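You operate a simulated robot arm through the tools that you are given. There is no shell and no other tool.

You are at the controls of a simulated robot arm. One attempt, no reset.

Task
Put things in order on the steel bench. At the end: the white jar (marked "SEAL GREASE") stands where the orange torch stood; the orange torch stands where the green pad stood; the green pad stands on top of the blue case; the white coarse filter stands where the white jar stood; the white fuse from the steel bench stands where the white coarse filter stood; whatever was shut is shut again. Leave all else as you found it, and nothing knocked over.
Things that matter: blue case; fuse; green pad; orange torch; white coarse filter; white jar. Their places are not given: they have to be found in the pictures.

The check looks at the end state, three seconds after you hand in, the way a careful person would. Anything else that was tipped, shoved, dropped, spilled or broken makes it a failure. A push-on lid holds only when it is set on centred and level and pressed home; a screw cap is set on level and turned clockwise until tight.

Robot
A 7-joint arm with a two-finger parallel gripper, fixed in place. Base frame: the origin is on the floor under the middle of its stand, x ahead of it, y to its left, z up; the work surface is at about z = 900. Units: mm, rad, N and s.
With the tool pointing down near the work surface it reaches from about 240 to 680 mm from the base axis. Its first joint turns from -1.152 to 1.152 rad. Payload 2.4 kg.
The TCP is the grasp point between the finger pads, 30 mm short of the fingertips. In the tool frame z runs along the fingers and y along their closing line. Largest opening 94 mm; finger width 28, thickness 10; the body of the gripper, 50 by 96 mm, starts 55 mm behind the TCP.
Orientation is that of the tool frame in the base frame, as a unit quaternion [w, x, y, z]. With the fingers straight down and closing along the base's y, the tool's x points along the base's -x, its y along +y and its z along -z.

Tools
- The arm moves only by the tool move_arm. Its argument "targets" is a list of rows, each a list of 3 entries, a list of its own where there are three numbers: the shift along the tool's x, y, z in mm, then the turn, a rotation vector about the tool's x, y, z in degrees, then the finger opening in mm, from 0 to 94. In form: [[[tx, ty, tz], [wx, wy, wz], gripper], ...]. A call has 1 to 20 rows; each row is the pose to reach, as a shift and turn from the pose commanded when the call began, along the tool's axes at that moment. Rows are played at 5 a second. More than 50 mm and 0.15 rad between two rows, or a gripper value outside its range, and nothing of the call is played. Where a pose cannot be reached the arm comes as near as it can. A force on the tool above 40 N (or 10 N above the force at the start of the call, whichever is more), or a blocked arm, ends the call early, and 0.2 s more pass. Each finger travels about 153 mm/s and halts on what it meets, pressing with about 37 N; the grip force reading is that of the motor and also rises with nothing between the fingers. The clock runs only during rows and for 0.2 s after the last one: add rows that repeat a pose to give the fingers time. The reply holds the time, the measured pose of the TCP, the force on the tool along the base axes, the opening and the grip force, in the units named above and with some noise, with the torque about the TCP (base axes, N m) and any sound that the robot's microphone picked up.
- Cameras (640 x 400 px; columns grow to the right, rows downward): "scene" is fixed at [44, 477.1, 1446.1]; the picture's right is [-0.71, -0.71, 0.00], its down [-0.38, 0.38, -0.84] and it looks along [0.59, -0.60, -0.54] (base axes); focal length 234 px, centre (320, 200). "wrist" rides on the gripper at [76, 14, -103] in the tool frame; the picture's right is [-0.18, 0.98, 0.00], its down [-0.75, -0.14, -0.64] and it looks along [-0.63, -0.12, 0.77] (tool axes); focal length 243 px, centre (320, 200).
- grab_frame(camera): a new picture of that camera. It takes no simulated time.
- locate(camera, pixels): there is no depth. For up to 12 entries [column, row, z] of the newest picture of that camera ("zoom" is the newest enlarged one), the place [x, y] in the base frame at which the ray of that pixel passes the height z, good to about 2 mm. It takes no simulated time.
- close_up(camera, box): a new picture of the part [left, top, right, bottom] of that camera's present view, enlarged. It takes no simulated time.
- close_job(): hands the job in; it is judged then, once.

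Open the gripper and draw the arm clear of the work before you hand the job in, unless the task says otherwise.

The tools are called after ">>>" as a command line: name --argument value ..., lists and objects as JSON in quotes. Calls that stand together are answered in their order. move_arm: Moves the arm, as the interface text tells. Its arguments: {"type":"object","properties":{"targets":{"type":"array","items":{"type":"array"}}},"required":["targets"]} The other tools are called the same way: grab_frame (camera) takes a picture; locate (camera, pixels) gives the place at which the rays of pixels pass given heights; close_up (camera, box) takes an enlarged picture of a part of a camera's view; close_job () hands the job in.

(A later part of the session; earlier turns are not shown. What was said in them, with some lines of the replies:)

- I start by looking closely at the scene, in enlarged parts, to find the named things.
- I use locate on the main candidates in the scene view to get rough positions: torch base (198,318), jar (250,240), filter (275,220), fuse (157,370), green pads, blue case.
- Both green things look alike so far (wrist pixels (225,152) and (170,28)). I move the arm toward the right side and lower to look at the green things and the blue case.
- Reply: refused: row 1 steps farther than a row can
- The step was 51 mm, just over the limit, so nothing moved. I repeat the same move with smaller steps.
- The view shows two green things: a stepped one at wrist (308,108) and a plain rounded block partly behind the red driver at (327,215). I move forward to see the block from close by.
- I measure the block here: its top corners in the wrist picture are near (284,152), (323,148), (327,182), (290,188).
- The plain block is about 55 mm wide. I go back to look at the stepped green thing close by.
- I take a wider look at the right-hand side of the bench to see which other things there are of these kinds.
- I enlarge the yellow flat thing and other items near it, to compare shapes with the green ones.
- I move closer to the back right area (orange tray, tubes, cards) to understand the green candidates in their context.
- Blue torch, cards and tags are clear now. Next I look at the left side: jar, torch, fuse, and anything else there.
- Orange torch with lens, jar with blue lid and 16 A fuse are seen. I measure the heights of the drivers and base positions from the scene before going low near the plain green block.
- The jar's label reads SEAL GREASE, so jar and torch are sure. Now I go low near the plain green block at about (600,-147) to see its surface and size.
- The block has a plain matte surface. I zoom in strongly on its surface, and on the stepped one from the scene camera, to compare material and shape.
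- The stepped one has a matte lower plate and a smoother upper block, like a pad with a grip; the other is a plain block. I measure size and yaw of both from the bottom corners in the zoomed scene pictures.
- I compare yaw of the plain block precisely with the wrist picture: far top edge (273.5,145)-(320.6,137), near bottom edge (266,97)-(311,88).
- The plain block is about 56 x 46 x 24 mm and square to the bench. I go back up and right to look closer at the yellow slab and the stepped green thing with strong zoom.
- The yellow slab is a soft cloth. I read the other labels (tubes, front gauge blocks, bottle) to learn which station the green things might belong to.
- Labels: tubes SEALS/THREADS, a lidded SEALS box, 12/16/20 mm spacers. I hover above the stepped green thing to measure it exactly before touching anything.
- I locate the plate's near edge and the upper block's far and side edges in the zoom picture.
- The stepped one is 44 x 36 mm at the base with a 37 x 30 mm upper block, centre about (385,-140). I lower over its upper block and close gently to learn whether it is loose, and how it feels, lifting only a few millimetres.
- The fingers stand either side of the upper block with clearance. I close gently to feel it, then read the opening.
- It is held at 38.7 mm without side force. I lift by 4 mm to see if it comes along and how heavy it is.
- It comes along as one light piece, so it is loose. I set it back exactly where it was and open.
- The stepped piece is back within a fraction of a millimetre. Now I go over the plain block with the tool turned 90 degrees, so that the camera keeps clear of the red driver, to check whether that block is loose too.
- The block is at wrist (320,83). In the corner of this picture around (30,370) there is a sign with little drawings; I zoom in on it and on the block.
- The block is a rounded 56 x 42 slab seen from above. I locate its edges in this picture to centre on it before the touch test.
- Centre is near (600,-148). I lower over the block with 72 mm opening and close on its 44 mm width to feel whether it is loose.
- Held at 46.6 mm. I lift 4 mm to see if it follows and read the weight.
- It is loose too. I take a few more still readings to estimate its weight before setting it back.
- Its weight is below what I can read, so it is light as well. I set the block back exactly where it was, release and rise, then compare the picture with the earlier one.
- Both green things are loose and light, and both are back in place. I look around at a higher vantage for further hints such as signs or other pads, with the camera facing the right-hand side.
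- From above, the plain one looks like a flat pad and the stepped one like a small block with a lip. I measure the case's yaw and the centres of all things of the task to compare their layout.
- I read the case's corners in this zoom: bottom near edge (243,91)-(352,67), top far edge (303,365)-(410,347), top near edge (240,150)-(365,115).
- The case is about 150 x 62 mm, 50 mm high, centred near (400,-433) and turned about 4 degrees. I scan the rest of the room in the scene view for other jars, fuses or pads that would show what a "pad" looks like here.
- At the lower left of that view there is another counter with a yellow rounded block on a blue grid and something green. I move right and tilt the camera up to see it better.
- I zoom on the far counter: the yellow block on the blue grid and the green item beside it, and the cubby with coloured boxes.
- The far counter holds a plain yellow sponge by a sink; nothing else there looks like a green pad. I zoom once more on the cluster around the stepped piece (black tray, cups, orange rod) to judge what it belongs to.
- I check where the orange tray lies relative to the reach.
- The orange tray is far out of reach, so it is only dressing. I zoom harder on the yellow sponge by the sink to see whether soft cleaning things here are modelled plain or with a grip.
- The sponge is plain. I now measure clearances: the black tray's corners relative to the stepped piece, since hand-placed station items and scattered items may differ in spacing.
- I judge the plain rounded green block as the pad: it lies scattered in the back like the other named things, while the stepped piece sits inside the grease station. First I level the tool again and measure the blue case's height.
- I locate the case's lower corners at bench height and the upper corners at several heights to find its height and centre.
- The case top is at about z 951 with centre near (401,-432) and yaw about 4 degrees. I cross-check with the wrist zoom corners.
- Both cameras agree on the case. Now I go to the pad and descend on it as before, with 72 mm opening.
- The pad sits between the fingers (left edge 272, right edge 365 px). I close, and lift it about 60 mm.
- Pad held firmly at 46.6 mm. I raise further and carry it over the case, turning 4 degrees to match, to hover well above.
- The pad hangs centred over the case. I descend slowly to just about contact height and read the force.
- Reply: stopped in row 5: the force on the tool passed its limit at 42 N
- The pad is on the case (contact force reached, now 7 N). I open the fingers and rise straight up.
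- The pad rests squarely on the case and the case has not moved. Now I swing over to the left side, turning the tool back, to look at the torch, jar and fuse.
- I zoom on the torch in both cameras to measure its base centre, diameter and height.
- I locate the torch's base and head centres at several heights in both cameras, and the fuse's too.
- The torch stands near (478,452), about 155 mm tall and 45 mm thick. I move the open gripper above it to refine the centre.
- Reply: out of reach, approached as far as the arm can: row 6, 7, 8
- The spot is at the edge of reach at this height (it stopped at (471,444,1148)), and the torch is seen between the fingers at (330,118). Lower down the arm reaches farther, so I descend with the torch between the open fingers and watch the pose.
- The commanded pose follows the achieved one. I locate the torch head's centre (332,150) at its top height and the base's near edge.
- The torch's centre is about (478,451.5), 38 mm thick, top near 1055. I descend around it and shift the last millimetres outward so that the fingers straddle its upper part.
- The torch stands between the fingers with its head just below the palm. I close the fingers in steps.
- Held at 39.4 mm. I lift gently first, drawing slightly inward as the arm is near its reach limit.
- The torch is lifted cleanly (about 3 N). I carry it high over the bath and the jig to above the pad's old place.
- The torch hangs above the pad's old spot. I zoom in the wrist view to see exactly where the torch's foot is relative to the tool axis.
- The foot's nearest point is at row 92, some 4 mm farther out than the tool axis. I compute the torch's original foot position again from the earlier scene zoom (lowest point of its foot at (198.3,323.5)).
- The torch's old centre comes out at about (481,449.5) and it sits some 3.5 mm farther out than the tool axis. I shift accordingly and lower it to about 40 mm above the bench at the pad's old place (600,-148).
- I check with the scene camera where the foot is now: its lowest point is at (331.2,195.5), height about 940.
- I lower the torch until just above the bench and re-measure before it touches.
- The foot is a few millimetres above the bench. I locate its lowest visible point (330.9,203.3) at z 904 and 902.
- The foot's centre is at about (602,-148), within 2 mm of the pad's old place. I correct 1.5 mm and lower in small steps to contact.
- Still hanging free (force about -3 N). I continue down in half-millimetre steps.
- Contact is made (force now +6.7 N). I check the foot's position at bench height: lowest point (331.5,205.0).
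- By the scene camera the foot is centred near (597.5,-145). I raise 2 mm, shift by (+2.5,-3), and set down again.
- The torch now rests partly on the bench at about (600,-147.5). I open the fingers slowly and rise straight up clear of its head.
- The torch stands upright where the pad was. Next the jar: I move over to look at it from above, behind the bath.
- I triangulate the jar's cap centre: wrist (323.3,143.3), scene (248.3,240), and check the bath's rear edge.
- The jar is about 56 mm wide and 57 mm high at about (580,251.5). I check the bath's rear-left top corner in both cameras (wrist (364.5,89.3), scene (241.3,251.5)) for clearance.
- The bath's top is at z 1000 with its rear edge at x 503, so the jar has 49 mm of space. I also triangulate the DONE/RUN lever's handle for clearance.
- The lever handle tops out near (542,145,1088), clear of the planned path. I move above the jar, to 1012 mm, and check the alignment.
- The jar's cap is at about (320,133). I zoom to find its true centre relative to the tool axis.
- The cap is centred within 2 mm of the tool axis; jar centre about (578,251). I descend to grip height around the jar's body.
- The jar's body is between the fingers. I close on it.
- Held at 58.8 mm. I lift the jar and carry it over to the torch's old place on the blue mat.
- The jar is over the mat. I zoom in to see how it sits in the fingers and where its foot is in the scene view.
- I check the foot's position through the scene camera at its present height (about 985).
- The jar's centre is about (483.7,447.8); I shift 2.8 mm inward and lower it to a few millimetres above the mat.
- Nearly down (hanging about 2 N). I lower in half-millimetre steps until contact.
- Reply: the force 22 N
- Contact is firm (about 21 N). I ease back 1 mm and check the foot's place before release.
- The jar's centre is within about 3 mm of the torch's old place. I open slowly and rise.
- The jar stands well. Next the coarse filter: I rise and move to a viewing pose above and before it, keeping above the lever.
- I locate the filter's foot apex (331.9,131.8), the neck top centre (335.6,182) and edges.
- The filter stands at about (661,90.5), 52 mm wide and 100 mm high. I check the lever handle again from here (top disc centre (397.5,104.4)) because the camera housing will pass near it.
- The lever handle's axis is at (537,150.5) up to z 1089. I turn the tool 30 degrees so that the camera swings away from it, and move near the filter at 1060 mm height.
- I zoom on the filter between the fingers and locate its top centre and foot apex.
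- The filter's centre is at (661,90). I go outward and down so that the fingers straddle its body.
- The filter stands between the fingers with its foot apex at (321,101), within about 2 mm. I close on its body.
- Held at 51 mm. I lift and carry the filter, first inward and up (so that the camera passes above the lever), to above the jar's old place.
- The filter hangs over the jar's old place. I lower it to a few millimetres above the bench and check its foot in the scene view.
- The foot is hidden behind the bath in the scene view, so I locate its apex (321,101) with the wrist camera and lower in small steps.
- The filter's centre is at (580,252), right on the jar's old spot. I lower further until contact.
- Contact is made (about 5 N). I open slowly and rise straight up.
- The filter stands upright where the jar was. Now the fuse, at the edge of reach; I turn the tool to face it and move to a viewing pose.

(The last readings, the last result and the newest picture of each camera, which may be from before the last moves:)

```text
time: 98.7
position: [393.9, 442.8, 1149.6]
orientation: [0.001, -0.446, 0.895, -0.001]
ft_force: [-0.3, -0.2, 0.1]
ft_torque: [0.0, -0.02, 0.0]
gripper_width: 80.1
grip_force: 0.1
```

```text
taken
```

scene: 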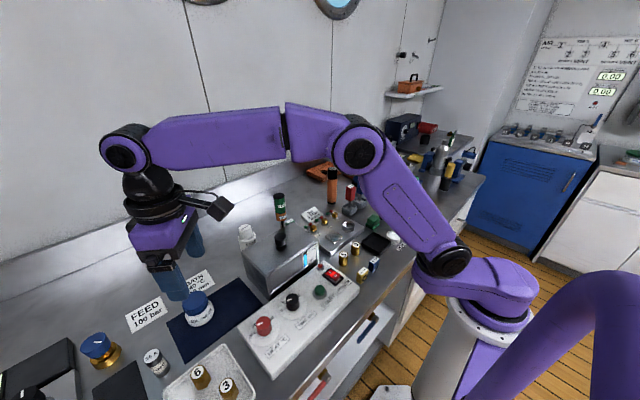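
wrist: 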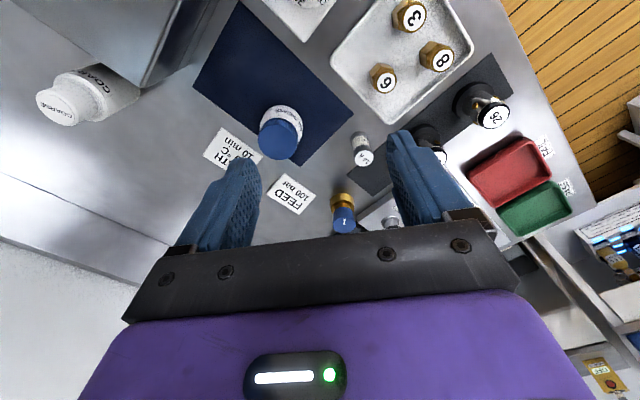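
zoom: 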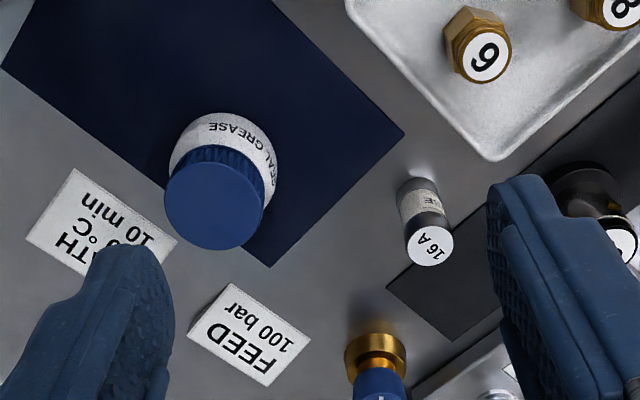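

I locate the fuse: foot apex (358,131.2), top centre (364,157.6), from wrist and scene.

>>> locate --camera "wrist" --pixels '[[358, 131.2, 900], [364, 157.6, 940], [364, 157.6, 950], [364, 157.6, 960], [354.2, 157.6, 950], [373.6, 157.6, 950]]'

>>> locate --camera "scene" --pixels '[[151.2, 356, 940], [151.2, 356, 950], [151.2, 356, 960], [157.5, 377.7, 900]]'

>>> close_up --camera "scene" --box '[125, 335, 190, 390]'

```text
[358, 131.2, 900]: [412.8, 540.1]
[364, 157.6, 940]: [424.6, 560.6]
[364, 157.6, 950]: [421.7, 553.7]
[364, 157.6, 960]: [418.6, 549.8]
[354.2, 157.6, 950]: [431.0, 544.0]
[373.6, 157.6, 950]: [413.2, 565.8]
```

```text
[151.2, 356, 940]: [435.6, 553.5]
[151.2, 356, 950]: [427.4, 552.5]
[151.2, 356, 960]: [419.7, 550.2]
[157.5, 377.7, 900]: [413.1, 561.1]
```

```text
7.27 times, centred on (158, 362) of scene
```

zoom: 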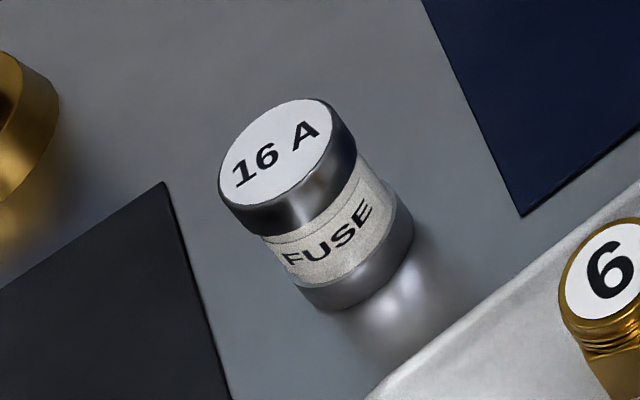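

The fuse is 28 mm wide, 57 mm high, centred at about (422,550.5), i.e. 693 mm out, so the tool must lean outward. I check the white tray's corner (390,124), the black mat and the valve for finger clearance.

>>> locate --camera "wrist" --pixels '[[390, 124, 900], [390, 124, 912], [338, 73, 912], [430, 100, 912], [354, 168, 900], [375, 157, 900], [344, 190, 900]]'

>>> close_up --camera "wrist" --box '[330, 90, 430, 180]'

```text
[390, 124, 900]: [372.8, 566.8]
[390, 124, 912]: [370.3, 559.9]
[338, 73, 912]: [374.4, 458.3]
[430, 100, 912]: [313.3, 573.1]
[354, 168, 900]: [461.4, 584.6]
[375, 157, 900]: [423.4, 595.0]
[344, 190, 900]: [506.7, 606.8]
```

```text
4.44 times, centred on (380, 135) of wrist
```

zoom: 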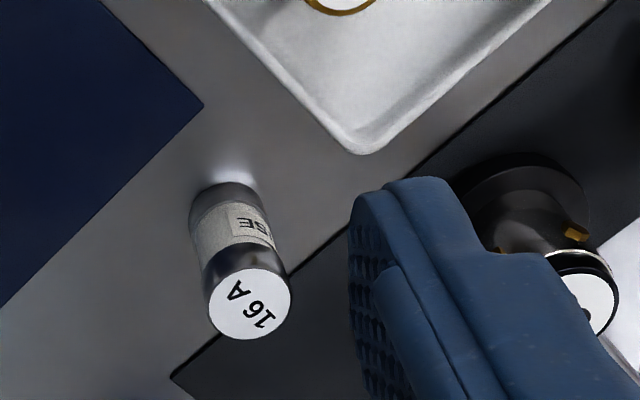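

The tray's edges are at x 372 and y 562, leaving enough room for the fingers with this yaw. I lean the tool outward by 14 degrees first.

>>> move_arm --targets '[[[0, 0, 0], [0, -7, 0], 56], [[0, 0, 0], [0, -14, 0], 56], [[0, 0, 0], [0, -14, 0], 56]]'

>>> move_arm --targets '[[[-13.8, 8.3, 32.3], [0, 0, 0], 56], [[-27.7, 16.5, 64.6], [0, 0, 0], 56], [[-41.5, 24.8, 96.9], [0, 0, 0], 56], [[-55.4, 33, 129.2], [0, 0, 0], 56], [[-69.2, 41.3, 161.5], [0, 0, 0], 56], [[-69.2, 41.3, 161.5], [0, 0, 0], 56]]'

>>> grab_frame --camera "wrist"

>>> grab_frame --camera "scene"

```text
time: 99.5
position: [392.1, 440.7, 1149.9]
orientation: [0.109, -0.443, 0.888, 0.054]
ft_force: [0.0, -1.1, 0.1]
ft_torque: [0.01, 0.02, 0.02]
gripper_width: 55.8
grip_force: 0.0
```

```text
time: 100.9
position: [422.4, 550.0, 1007.6]
orientation: [0.109, -0.442, 0.888, 0.054]
ft_force: [-0.2, 0.3, -0.1]
ft_torque: [0.0, 0.01, -0.01]
gripper_width: 56.0
grip_force: 0.2
```

```text
taken
```

wrist: 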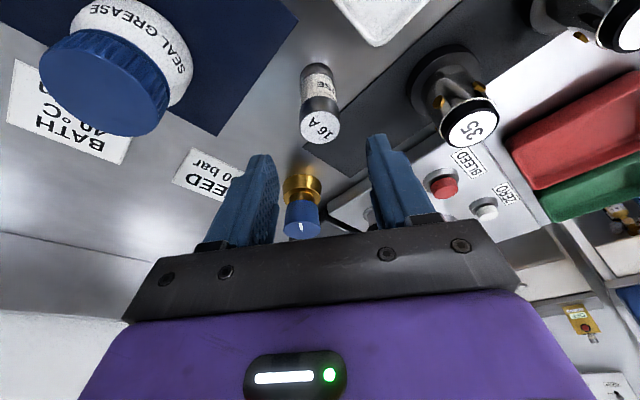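

```text
taken
```

scene: 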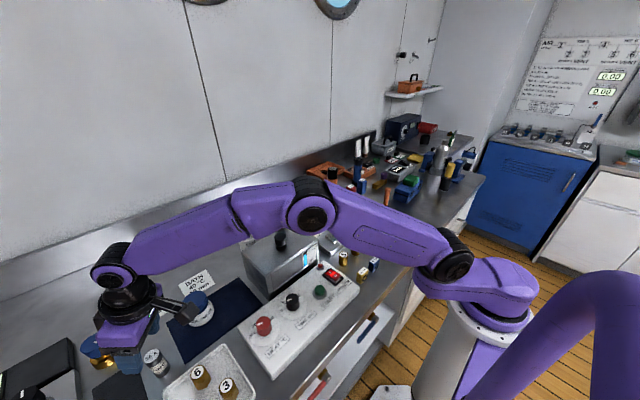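

The open fingers are above the fuse, whose top is at (320,127). I zoom to get its exact offset.

>>> close_up --camera "wrist" --box '[270, 50, 370, 150]'

>>> close_up --camera "scene" --box '[70, 280, 230, 400]'

```text
4.00 times, centred on (320, 100) of wrist
```

zoom: 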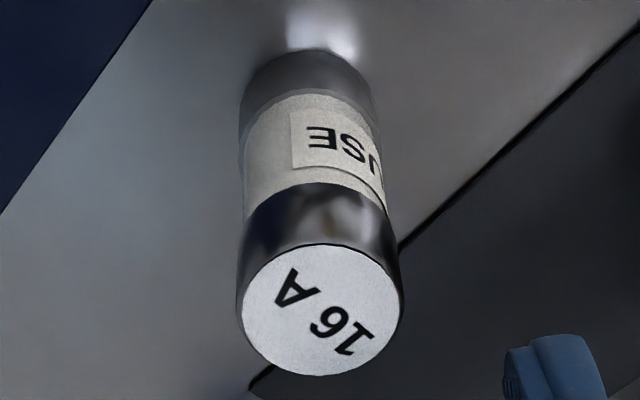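

```text
3.33 times, centred on (150, 340) of scene
```

zoom: 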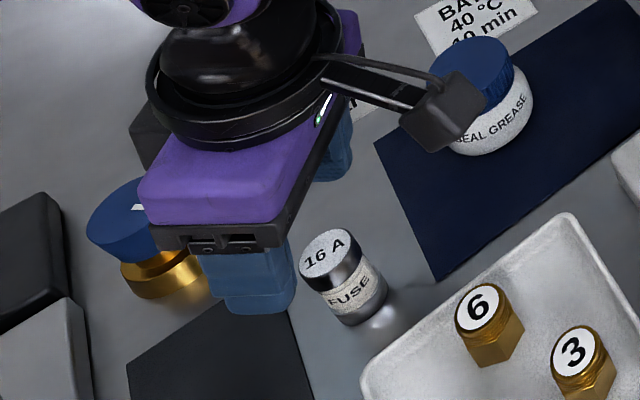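

The fuse is 2 mm toward +tool y from the axis. I correct that and descend vertically around it.

>>> move_arm --targets '[[[4.8, 2, 19.4], [0, 0, 0], 56], [[9.7, 2, 38.8], [0, 0, 0], 56], [[14, 2, 56], [0, 0, 0], 56], [[16.5, 2, 66], [0, 0, 0], 56], [[16.5, 2, 66], [0, 0, 0], 56]]'

>>> grab_frame --camera "wrist"

>>> close_up --camera "scene" --box '[90, 300, 220, 400]'

```text
time: 102.1
position: [419.5, 550.1, 939.5]
orientation: [0.109, -0.444, 0.888, 0.053]
ft_force: [-0.7, -0.2, 0.3]
ft_torque: [0.02, -0.01, 0.01]
gripper_width: 55.9
grip_force: 0.0
```

```text
taken
```

wrist: 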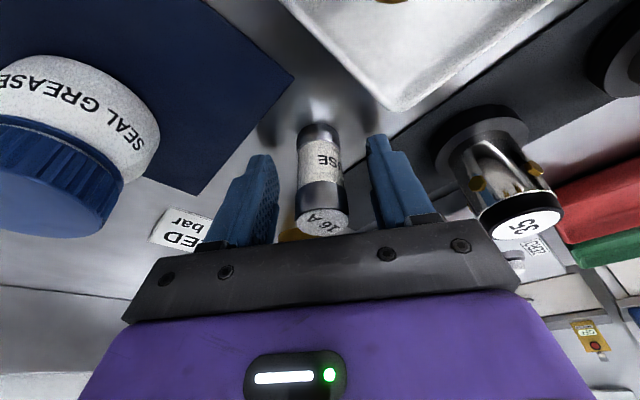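

```text
4.00 times, centred on (155, 350) of scene
```

zoom: 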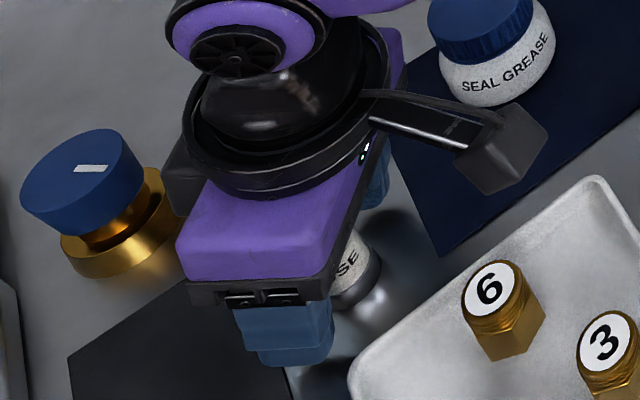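

The fuse stands between the fingers. I close on it.

>>> move_arm --targets '[[[0, 0, 0], [0, 0, 0], 44], [[0, 0, 0], [0, 0, 0], 36], [[0, 0, 0], [0, 0, 0], 30], [[0, 0, 0], [0, 0, 0], 24], [[0, 0, 0], [0, 0, 0], 20], [[0, 0, 0], [0, 0, 0], 20]]'

>>> grab_frame --camera "wrist"

```text
time: 103.5
position: [420.0, 549.3, 939.0]
orientation: [0.109, -0.443, 0.888, 0.054]
ft_force: [0.8, -0.4, -0.6]
ft_torque: [0.01, 0.01, 0.01]
gripper_width: 28.2
grip_force: 36.7
```

```text
taken
```

wrist: 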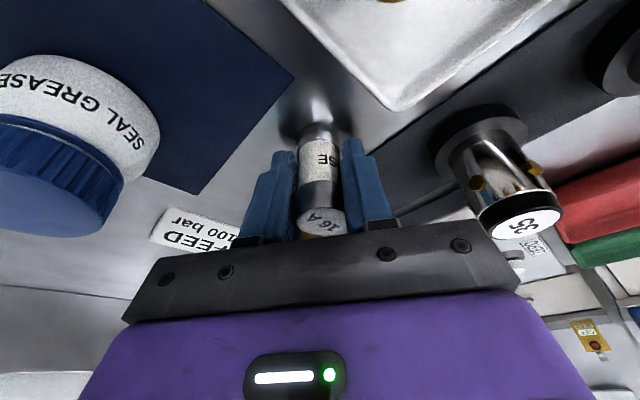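

Held at 28.2 mm. I lift it straight up first.

>>> move_arm --targets '[[[-2.9, 0, -11.6], [0, 0, 0], 20], [[-10.9, 0, -43.7], [0, 0, 0], 20], [[-10.9, 0, -43.7], [0, 0, 0], 20]]'

>>> grab_frame --camera "wrist"

>>> close_up --camera "scene" --box '[90, 290, 220, 400]'

```text
time: 104.3
position: [421.1, 549.4, 983.3]
orientation: [0.109, -0.443, 0.888, 0.054]
ft_force: [1.2, 0.0, -0.7]
ft_torque: [-0.03, 0.02, 0.01]
gripper_width: 28.0
grip_force: 36.2
```

```text
taken
```

wrist: 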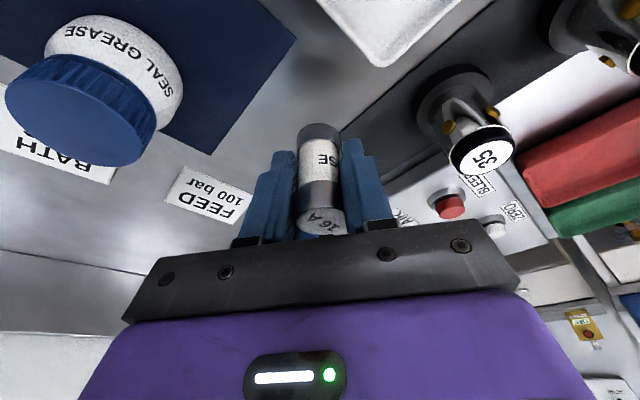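

```text
3.64 times, centred on (155, 345) of scene
```

zoom: 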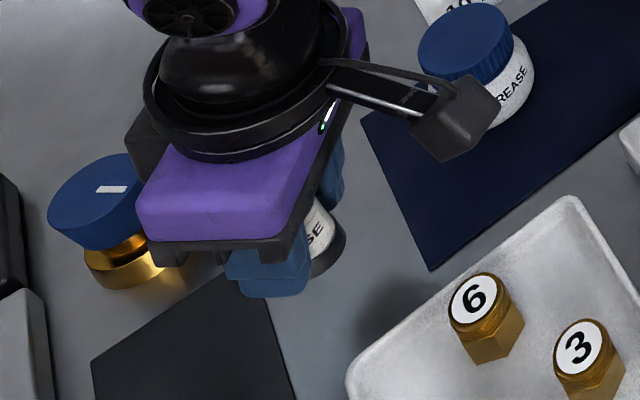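

The fuse hangs upright in the fingers. I carry it high over the bath and lever toward the filter's old place, keeping the same lean.

>>> move_arm --targets '[[[10.2, 0.6, -38.5], [0, 0, 0], 20], [[27.9, -4.1, -82.2], [0, 0, 0], 20], [[50.3, -21.2, -120.7], [0, 0, 0], 20], [[64.3, -47.4, -153.1], [0, 0, 0], 20], [[79.6, -80.9, -179.5], [0, 0, 0], 20], [[98.4, -118.4, -199.7], [0, 0, 0], 20], [[119.2, -158, -210], [0, 0, 0], 20], [[139.3, -198.7, -215], [0, 0, 0], 20], [[159.5, -239.3, -220], [0, 0, 0], 20], [[177.6, -281, -224.6], [0, 0, 0], 20], [[193, -323.1, -228.4], [0, 0, 0], 20], [[203, -365.9, -230.9], [0, 0, 0], 20], [[205.6, -405.5, -231.6], [0, 0, 0], 20], [[205.6, -405.5, -231.6], [0, 0, 0], 20]]'

>>> grab_frame --camera "wrist"

>>> grab_frame --camera "scene"

```text
time: 107.3
position: [593.1, 100.6, 1165.4]
orientation: [0.109, -0.443, 0.888, 0.053]
ft_force: [-0.2, 0.0, -1.1]
ft_torque: [-0.01, 0.01, 0.0]
gripper_width: 27.8
grip_force: 37.1
```

```text
taken
```

wrist: 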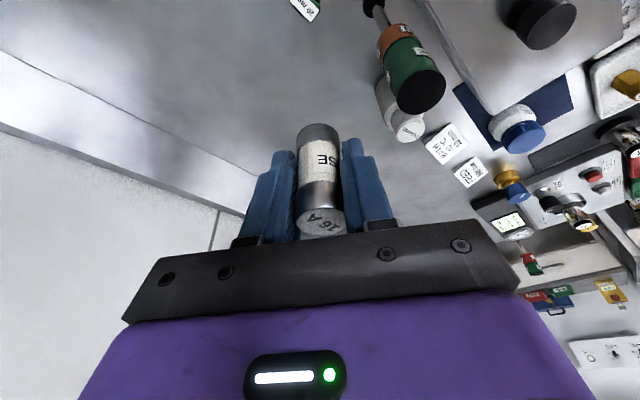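

```text
taken
```

scene: 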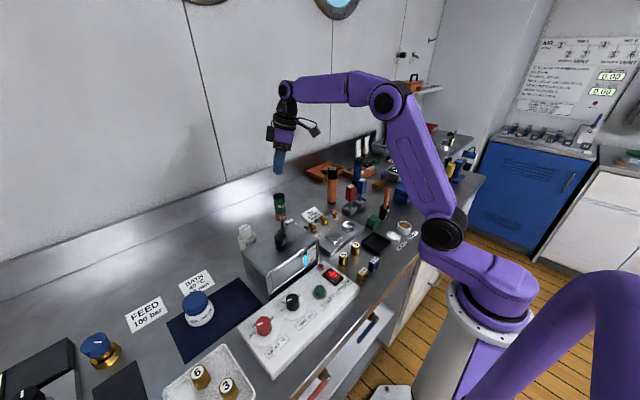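

The fuse is above the back of the bench. I move out over the filter's old place and lower to about 20 mm above the bench.

>>> move_arm --targets '[[[-5.5, -22.4, 27.1], [0, 0, 0], 20], [[-9.7, -44.8, 59.1], [0, 0, 0], 20], [[-9.5, -62.1, 95.1], [0, 0, 0], 20], [[0.1, -62.1, 133.9], [0, 0, 0], 20], [[9.8, -62.1, 172.7], [0, 0, 0], 20], [[17.1, -62.1, 201.8], [0, 0, 0], 20], [[17.1, -62.1, 201.8], [0, 0, 0], 20]]'

>>> grab_frame --camera "wrist"

>>> close_up --camera "scene" --box '[230, 150, 330, 250]'

```text
time: 108.9
position: [658.9, 92.9, 960.9]
orientation: [0.109, -0.443, 0.888, 0.053]
ft_force: [-0.1, 1.2, -1.0]
ft_torque: [0.02, 0.01, -0.01]
gripper_width: 27.9
grip_force: 37.5
```

```text
taken
```

wrist: 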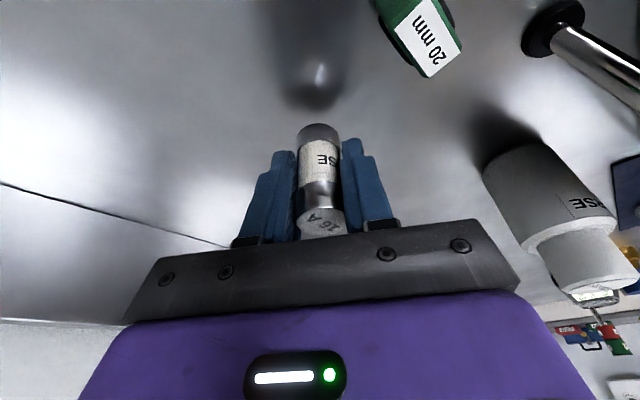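

```text
4.00 times, centred on (280, 200) of scene
```

zoom: 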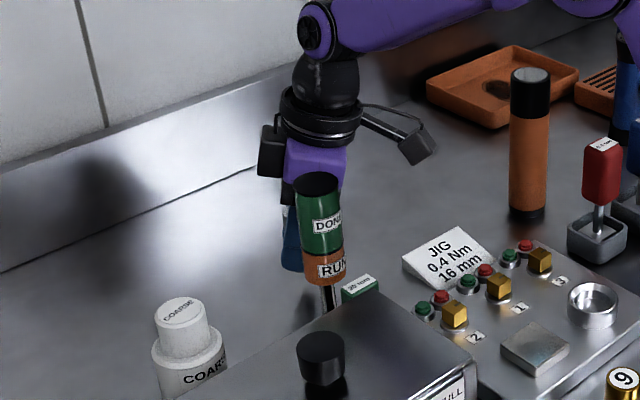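

I locate the fuse's foot apex (318,124) at its present height of about 921 to check the position.

>>> close_up --camera "wrist" --box '[270, 90, 370, 190]'

>>> locate --camera "wrist" --pixels '[[318, 124, 921], [318, 124, 924], [318, 124, 918]]'

```text
4.00 times, centred on (320, 140) of wrist
```

zoom: 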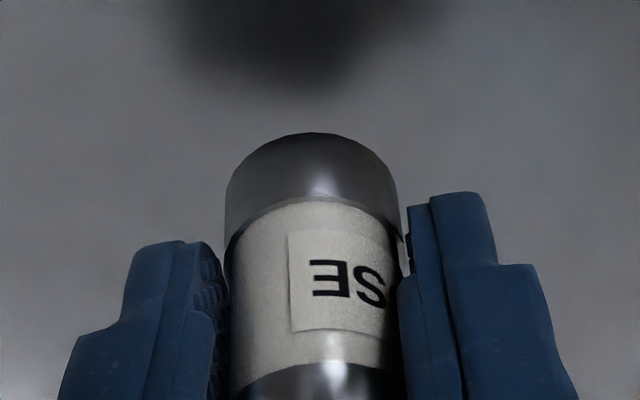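

```text
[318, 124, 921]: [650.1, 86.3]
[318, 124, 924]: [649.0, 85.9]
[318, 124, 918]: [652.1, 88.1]
```

The fuse sits a couple of millimetres beyond the aim; I correct by about (-0.8,-2.5) and lower to some 5 mm above the bench.

>>> move_arm --targets '[[[3.5, -0.9, 5], [0, 0, 0], 20], [[5, -0.9, 10], [0, 0, 0], 20], [[6.3, -0.9, 14.9], [0, 0, 0], 20], [[6.3, -0.9, 14.9], [0, 0, 0], 20]]'

>>> close_up --camera "wrist" --box '[270, 90, 370, 190]'

>>> locate --camera "zoom" --pixels '[[310, 133, 905], [310, 133, 903]]'

```text
time: 109.9
position: [658.1, 87.0, 945.6]
orientation: [0.109, -0.443, 0.888, 0.054]
ft_force: [-0.4, -0.6, -0.8]
ft_torque: [0.0, 0.06, -0.02]
gripper_width: 27.6
grip_force: 36.7
```

```text
4.00 times, centred on (320, 140) of wrist
```

zoom: 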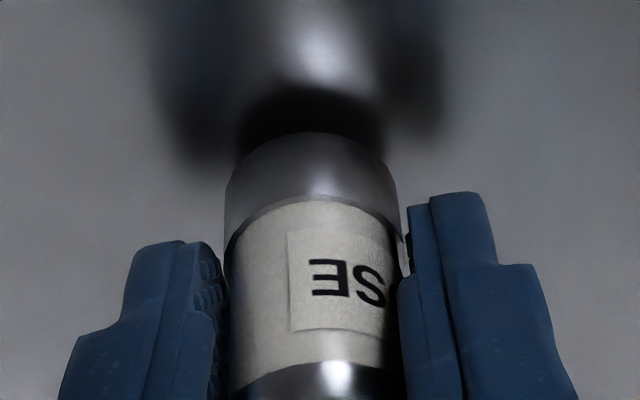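

```text
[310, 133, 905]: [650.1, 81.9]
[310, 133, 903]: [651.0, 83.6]
```

The fuse's centre is now at about (661,91). I lower in small steps until contact.

>>> move_arm --targets '[[[0.2, 0, 0.8], [0, 0, 0], 20], [[0.4, 0, 1.6], [0, 0, 0], 20], [[0.6, 0, 2.4], [0, 0, 0], 20]]'

>>> move_arm --targets '[[[0.15, 0, 0.6], [0, 0, 0], 20], [[0.3, 0, 1.2], [0, 0, 0], 20]]'

```text
time: 110.7
position: [658.3, 88.0, 943.8]
orientation: [0.109, -0.444, 0.888, 0.053]
ft_force: [0.3, -0.2, -0.8]
ft_torque: [-0.04, 0.0, -0.01]
gripper_width: 27.8
grip_force: 37.2
```

```text
time: 111.3
position: [658.3, 87.0, 943.2]
orientation: [0.109, -0.443, 0.888, 0.053]
ft_force: [-0.3, 0.1, -0.4]
ft_torque: [0.01, 0.01, 0.0]
gripper_width: 28.0
grip_force: 37.0
```

>>> move_arm --targets '[[[0.15, 0, 0.6], [0, 0, 0], 20], [[0.3, 0, 1.2], [0, 0, 0], 20]]'

>>> close_up --camera "wrist" --box '[270, 90, 370, 190]'

```text
time: 111.9
position: [658.3, 87.9, 939.9]
orientation: [0.109, -0.443, 0.888, 0.054]
ft_force: [0.7, 0.1, -0.7]
ft_torque: [0.0, 0.0, 0.01]
gripper_width: 27.6
grip_force: 36.8
```

```text
4.00 times, centred on (320, 140) of wrist
```

zoom: 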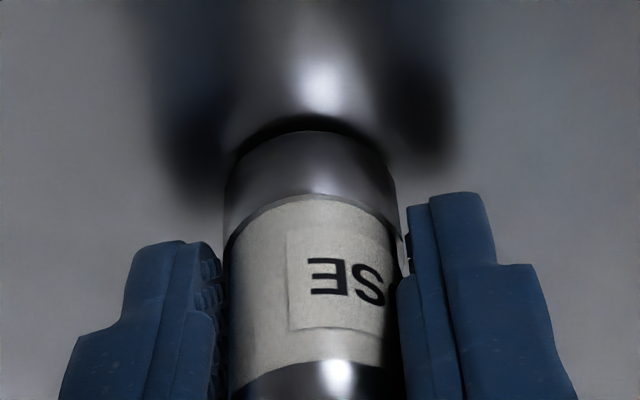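

Still a shade above the bench (dark line at the foot). I continue in half-millimetre steps.

>>> move_arm --targets '[[[0.12, 0, 0.5], [0, 0, 0], 20], [[0.25, 0, 1], [0, 0, 0], 20]]'

>>> move_arm --targets '[[[0.12, 0, 0.5], [0, 0, 0], 20], [[0.12, 0, 0.5], [0, 0, 0], 20]]'

```text
time: 112.5
position: [659.2, 87.3, 941.3]
orientation: [0.108, -0.443, 0.888, 0.053]
ft_force: [0.1, -0.4, -0.5]
ft_torque: [-0.02, -0.02, 0.03]
gripper_width: 27.8
grip_force: 36.9
```

```text
time: 113.1
position: [658.9, 87.1, 939.4]
orientation: [0.109, -0.443, 0.888, 0.053]
ft_force: [0.0, -0.1, -0.9]
ft_torque: [0.02, 0.02, -0.01]
gripper_width: 27.9
grip_force: 36.8
```

>>> move_arm --targets '[[[0.12, 0, 0.5], [0, 0, 0], 20], [[0.25, 0, 1], [0, 0, 0], 20]]'

>>> close_up --camera "wrist" --box '[270, 90, 370, 190]'

```text
time: 113.7
position: [659.3, 86.3, 939.2]
orientation: [0.11, -0.443, 0.888, 0.054]
ft_force: [-2.8, 0.1, 3.0]
ft_torque: [0.02, 0.13, 0.02]
gripper_width: 27.8
grip_force: 36.8
```

```text
4.00 times, centred on (320, 140) of wrist
```

zoom: 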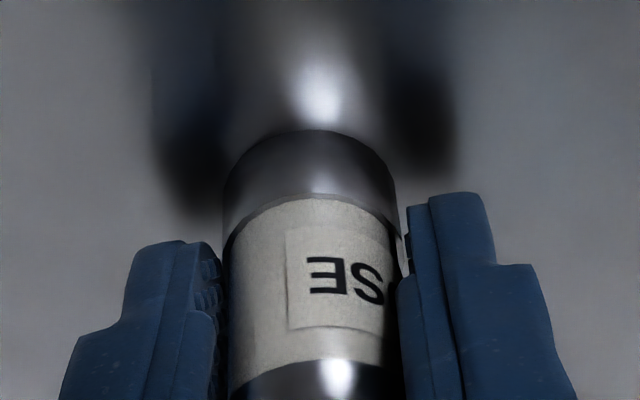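

Contact (about 3.5 N). I check the foot's position once more and then open the fingers and rise.

>>> locate --camera "zoom" --pixels '[[308, 130, 900]]'

>>> move_arm --targets '[[[0, 0, 0], [0, 0, 0], 32], [[0, 0, 0], [0, 0, 0], 40], [[0, 0, 0], [0, 0, 0], 52], [[0, 0, 0], [0, 0, 0], 52], [[-4.8, 0, -19.4], [0, 0, 0], 52], [[-13.3, 0, -53.4], [0, 0, 0], 52], [[-23, 0, -92.2], [0, 0, 0], 52], [[-31.5, 0, -126.1], [0, 0, 0], 52], [[-31.5, 0, -126.1], [0, 0, 0], 52]]'

>>> grab_frame --camera "wrist"

>>> grab_frame --camera "scene"

```text
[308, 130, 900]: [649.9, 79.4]
```

```text
time: 115.7
position: [659.8, 87.4, 1068.9]
orientation: [0.109, -0.443, 0.889, 0.052]
ft_force: [1.1, -0.4, -0.7]
ft_torque: [-0.04, 0.0, 0.04]
gripper_width: 52.6
grip_force: 0.1
```

```text
taken
```

wrist: 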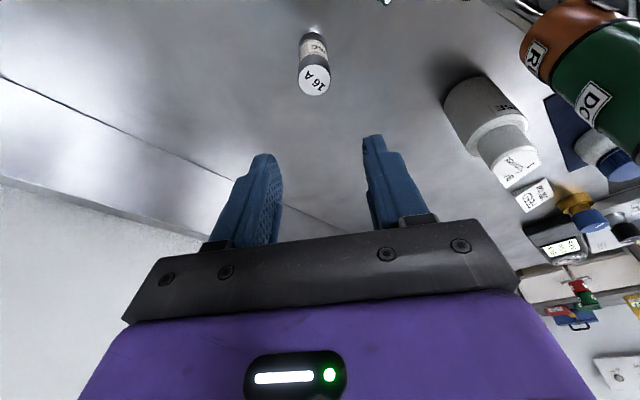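

```text
taken
```

scene: 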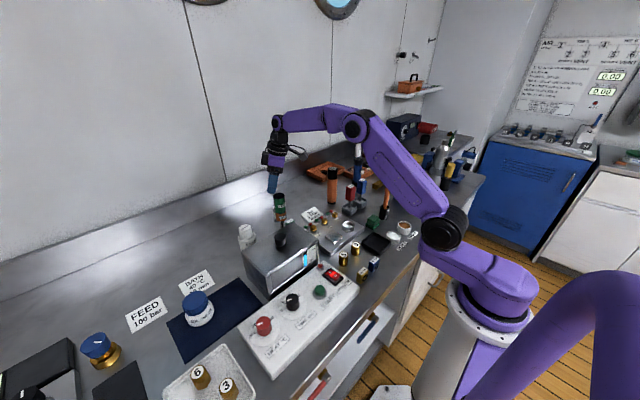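

The fuse stands at about (660,89), on the filter's old spot. I withdraw up and back, undoing the lean, and then check everything.

>>> move_arm --targets '[[[-9.7, 0, -38.8], [0, 0, 0], 60], [[-19.4, 0, -77.6], [0, 0, 0], 60], [[-3.8, 28, -102.1], [0, 0, 0], 60], [[13, 55.9, -121.7], [0, 5, 0], 60], [[43, 81.9, -134.4], [0, 10, 0], 60], [[74.1, 107.8, -142.1], [0, 14, 0], 60], [[74.1, 107.8, -142.1], [0, 14, 0], 60]]'

>>> grab_frame --camera "wrist"

>>> grab_frame --camera "scene"

>>> close_up --camera "scene" --box '[225, 160, 345, 260]'

```text
time: 117.3
position: [508.2, 67.2, 1189.7]
orientation: [0.0, -0.446, 0.895, -0.001]
ft_force: [0.3, -0.3, -0.1]
ft_torque: [-0.02, -0.02, 0.0]
gripper_width: 59.6
grip_force: 0.0
```

```text
taken
```

wrist: 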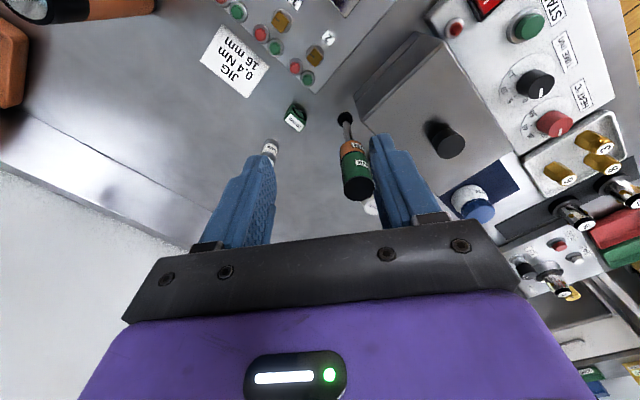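

```text
taken
```

scene: 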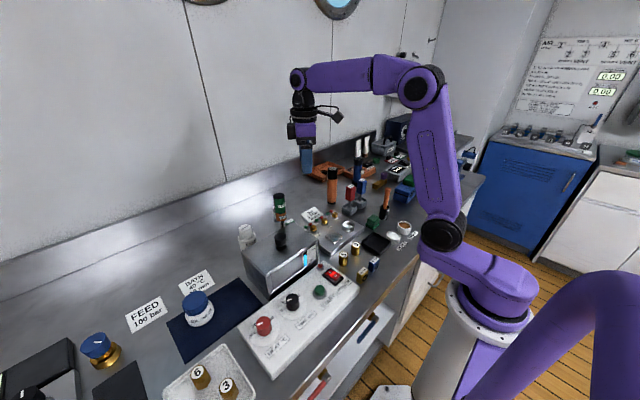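

```text
4.00 times, centred on (285, 210) of scene
```

zoom: 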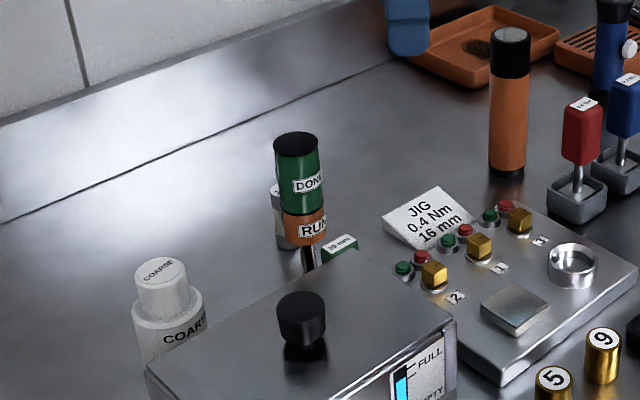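

All placements look right. I zoom over the rest of the bench to make sure that nothing else was disturbed: pad on case, stepped piece, lever, spacers, left side.

>>> close_up --camera "scene" --box '[310, 140, 450, 260]'

>>> close_up --camera "scene" --box '[0, 260, 240, 400]'

>>> close_up --camera "wrist" --box '[240, 80, 400, 220]'

```text
3.33 times, centred on (380, 200) of scene
```

zoom: 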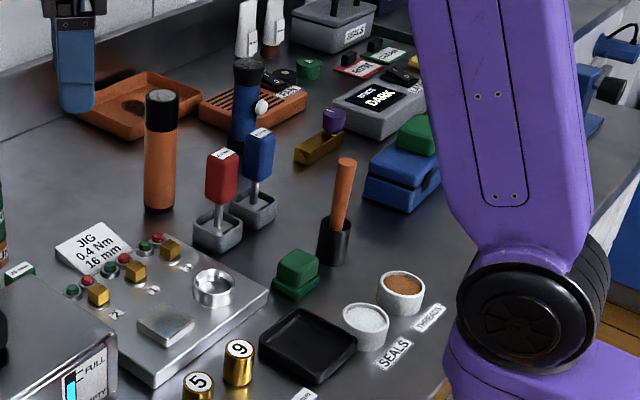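

```text
2.67 times, centred on (120, 330) of scene
```

zoom: 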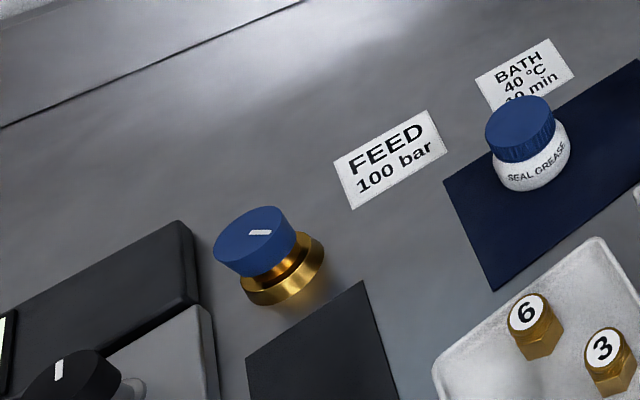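

```text
2.86 times, centred on (320, 150) of wrist
```

zoom: 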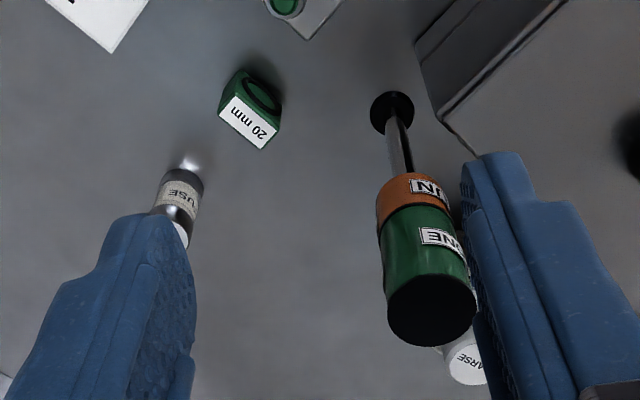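

Nothing else has been disturbed. I draw the arm up and back to its starting pose with the gripper open.

>>> move_arm --targets '[[[5, 8, -20], [0, 0, 7.6], 80], [[10, 16, -40], [0, 0, 15.2], 94], [[16, 24, -55], [0, 0, 22.8], 94], [[22.7, 36.8, -65], [0, 0, 30.4], 94], [[22.7, 36.8, -65], [0, 0, 38], 94], [[22.7, 36.8, -65], [0, 0, 45.6], 94], [[22.7, 36.8, -65], [0, 0, 53], 94], [[22.7, 36.8, -65], [0, 0, 53], 94]]'

>>> grab_frame --camera "scene"

>>> grab_frame --camera "wrist"

```text
time: 119.1
position: [465.6, 72.5, 1253.0]
orientation: [0.0, 0.0, 1.0, 0.0]
ft_force: [0.6, -0.8, -0.2]
ft_torque: [0.0, 0.04, -0.01]
gripper_width: 93.8
grip_force: 0.0
```

```text
taken
```

scene: 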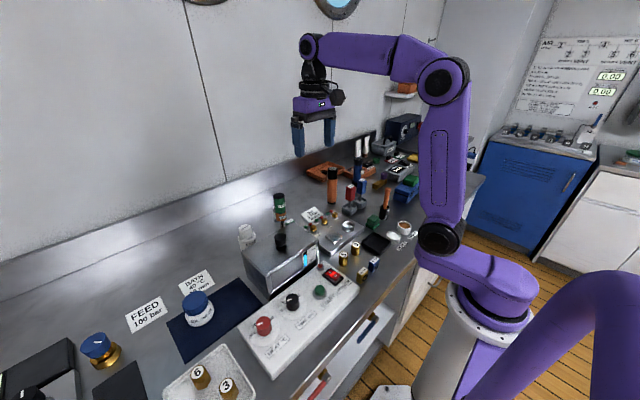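

```text
taken
```

wrist: 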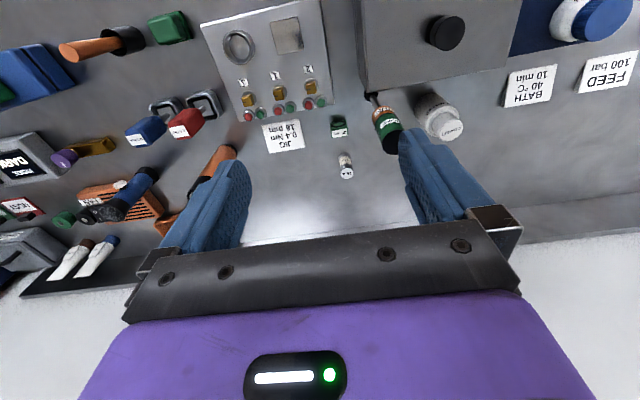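

The final pictures show the jar on the mat where the torch was, the torch where the pad was, the pad on the blue case, the filter where the jar was and the fuse where the filter was. All else is as before and the arm is clear, so I hand in.

>>> close_job

```text
The job is handed in.
```

I made all five moves and handed the job in. The one real doubt is which of two green things was the "green pad".

**The doubt:** two loose, light green things stood on the bench.
- **Plain block:** rounded, at the back near (600, -148). I took this one as the pad, because it lay scattered like the other named things.
- **Stepped block:** at about (385, -140), beside the grease pots.

If the stepped block was meant, both the pad and the torch are in the wrong place. While deciding, I lifted each one a few millimetres and set it back. The stepped block went back where it was, to within a fraction of a millimetre.

| Thing | Now stands | Position against the spot it took over |
|---|---|---|
| Green pad (plain block) | On top of the blue case | Centred; the case did not move |
| Orange torch | Where the green pad stood | Within about 1 mm |
| White jar (SEAL GREASE) | Where the orange torch stood, on the blue mat | About 3 mm off |
| White coarse filter | Where the jar stood | Within about 1 mm |
| White fuse (16 A) | Where the filter stood | About 2 mm off |

The offsets are estimates from the camera pictures.

In the last pictures all five stand upright. The rest of the bench looked unchanged, and nothing that was shut had been opened. The gripper is open and the arm is back at its starting pose.
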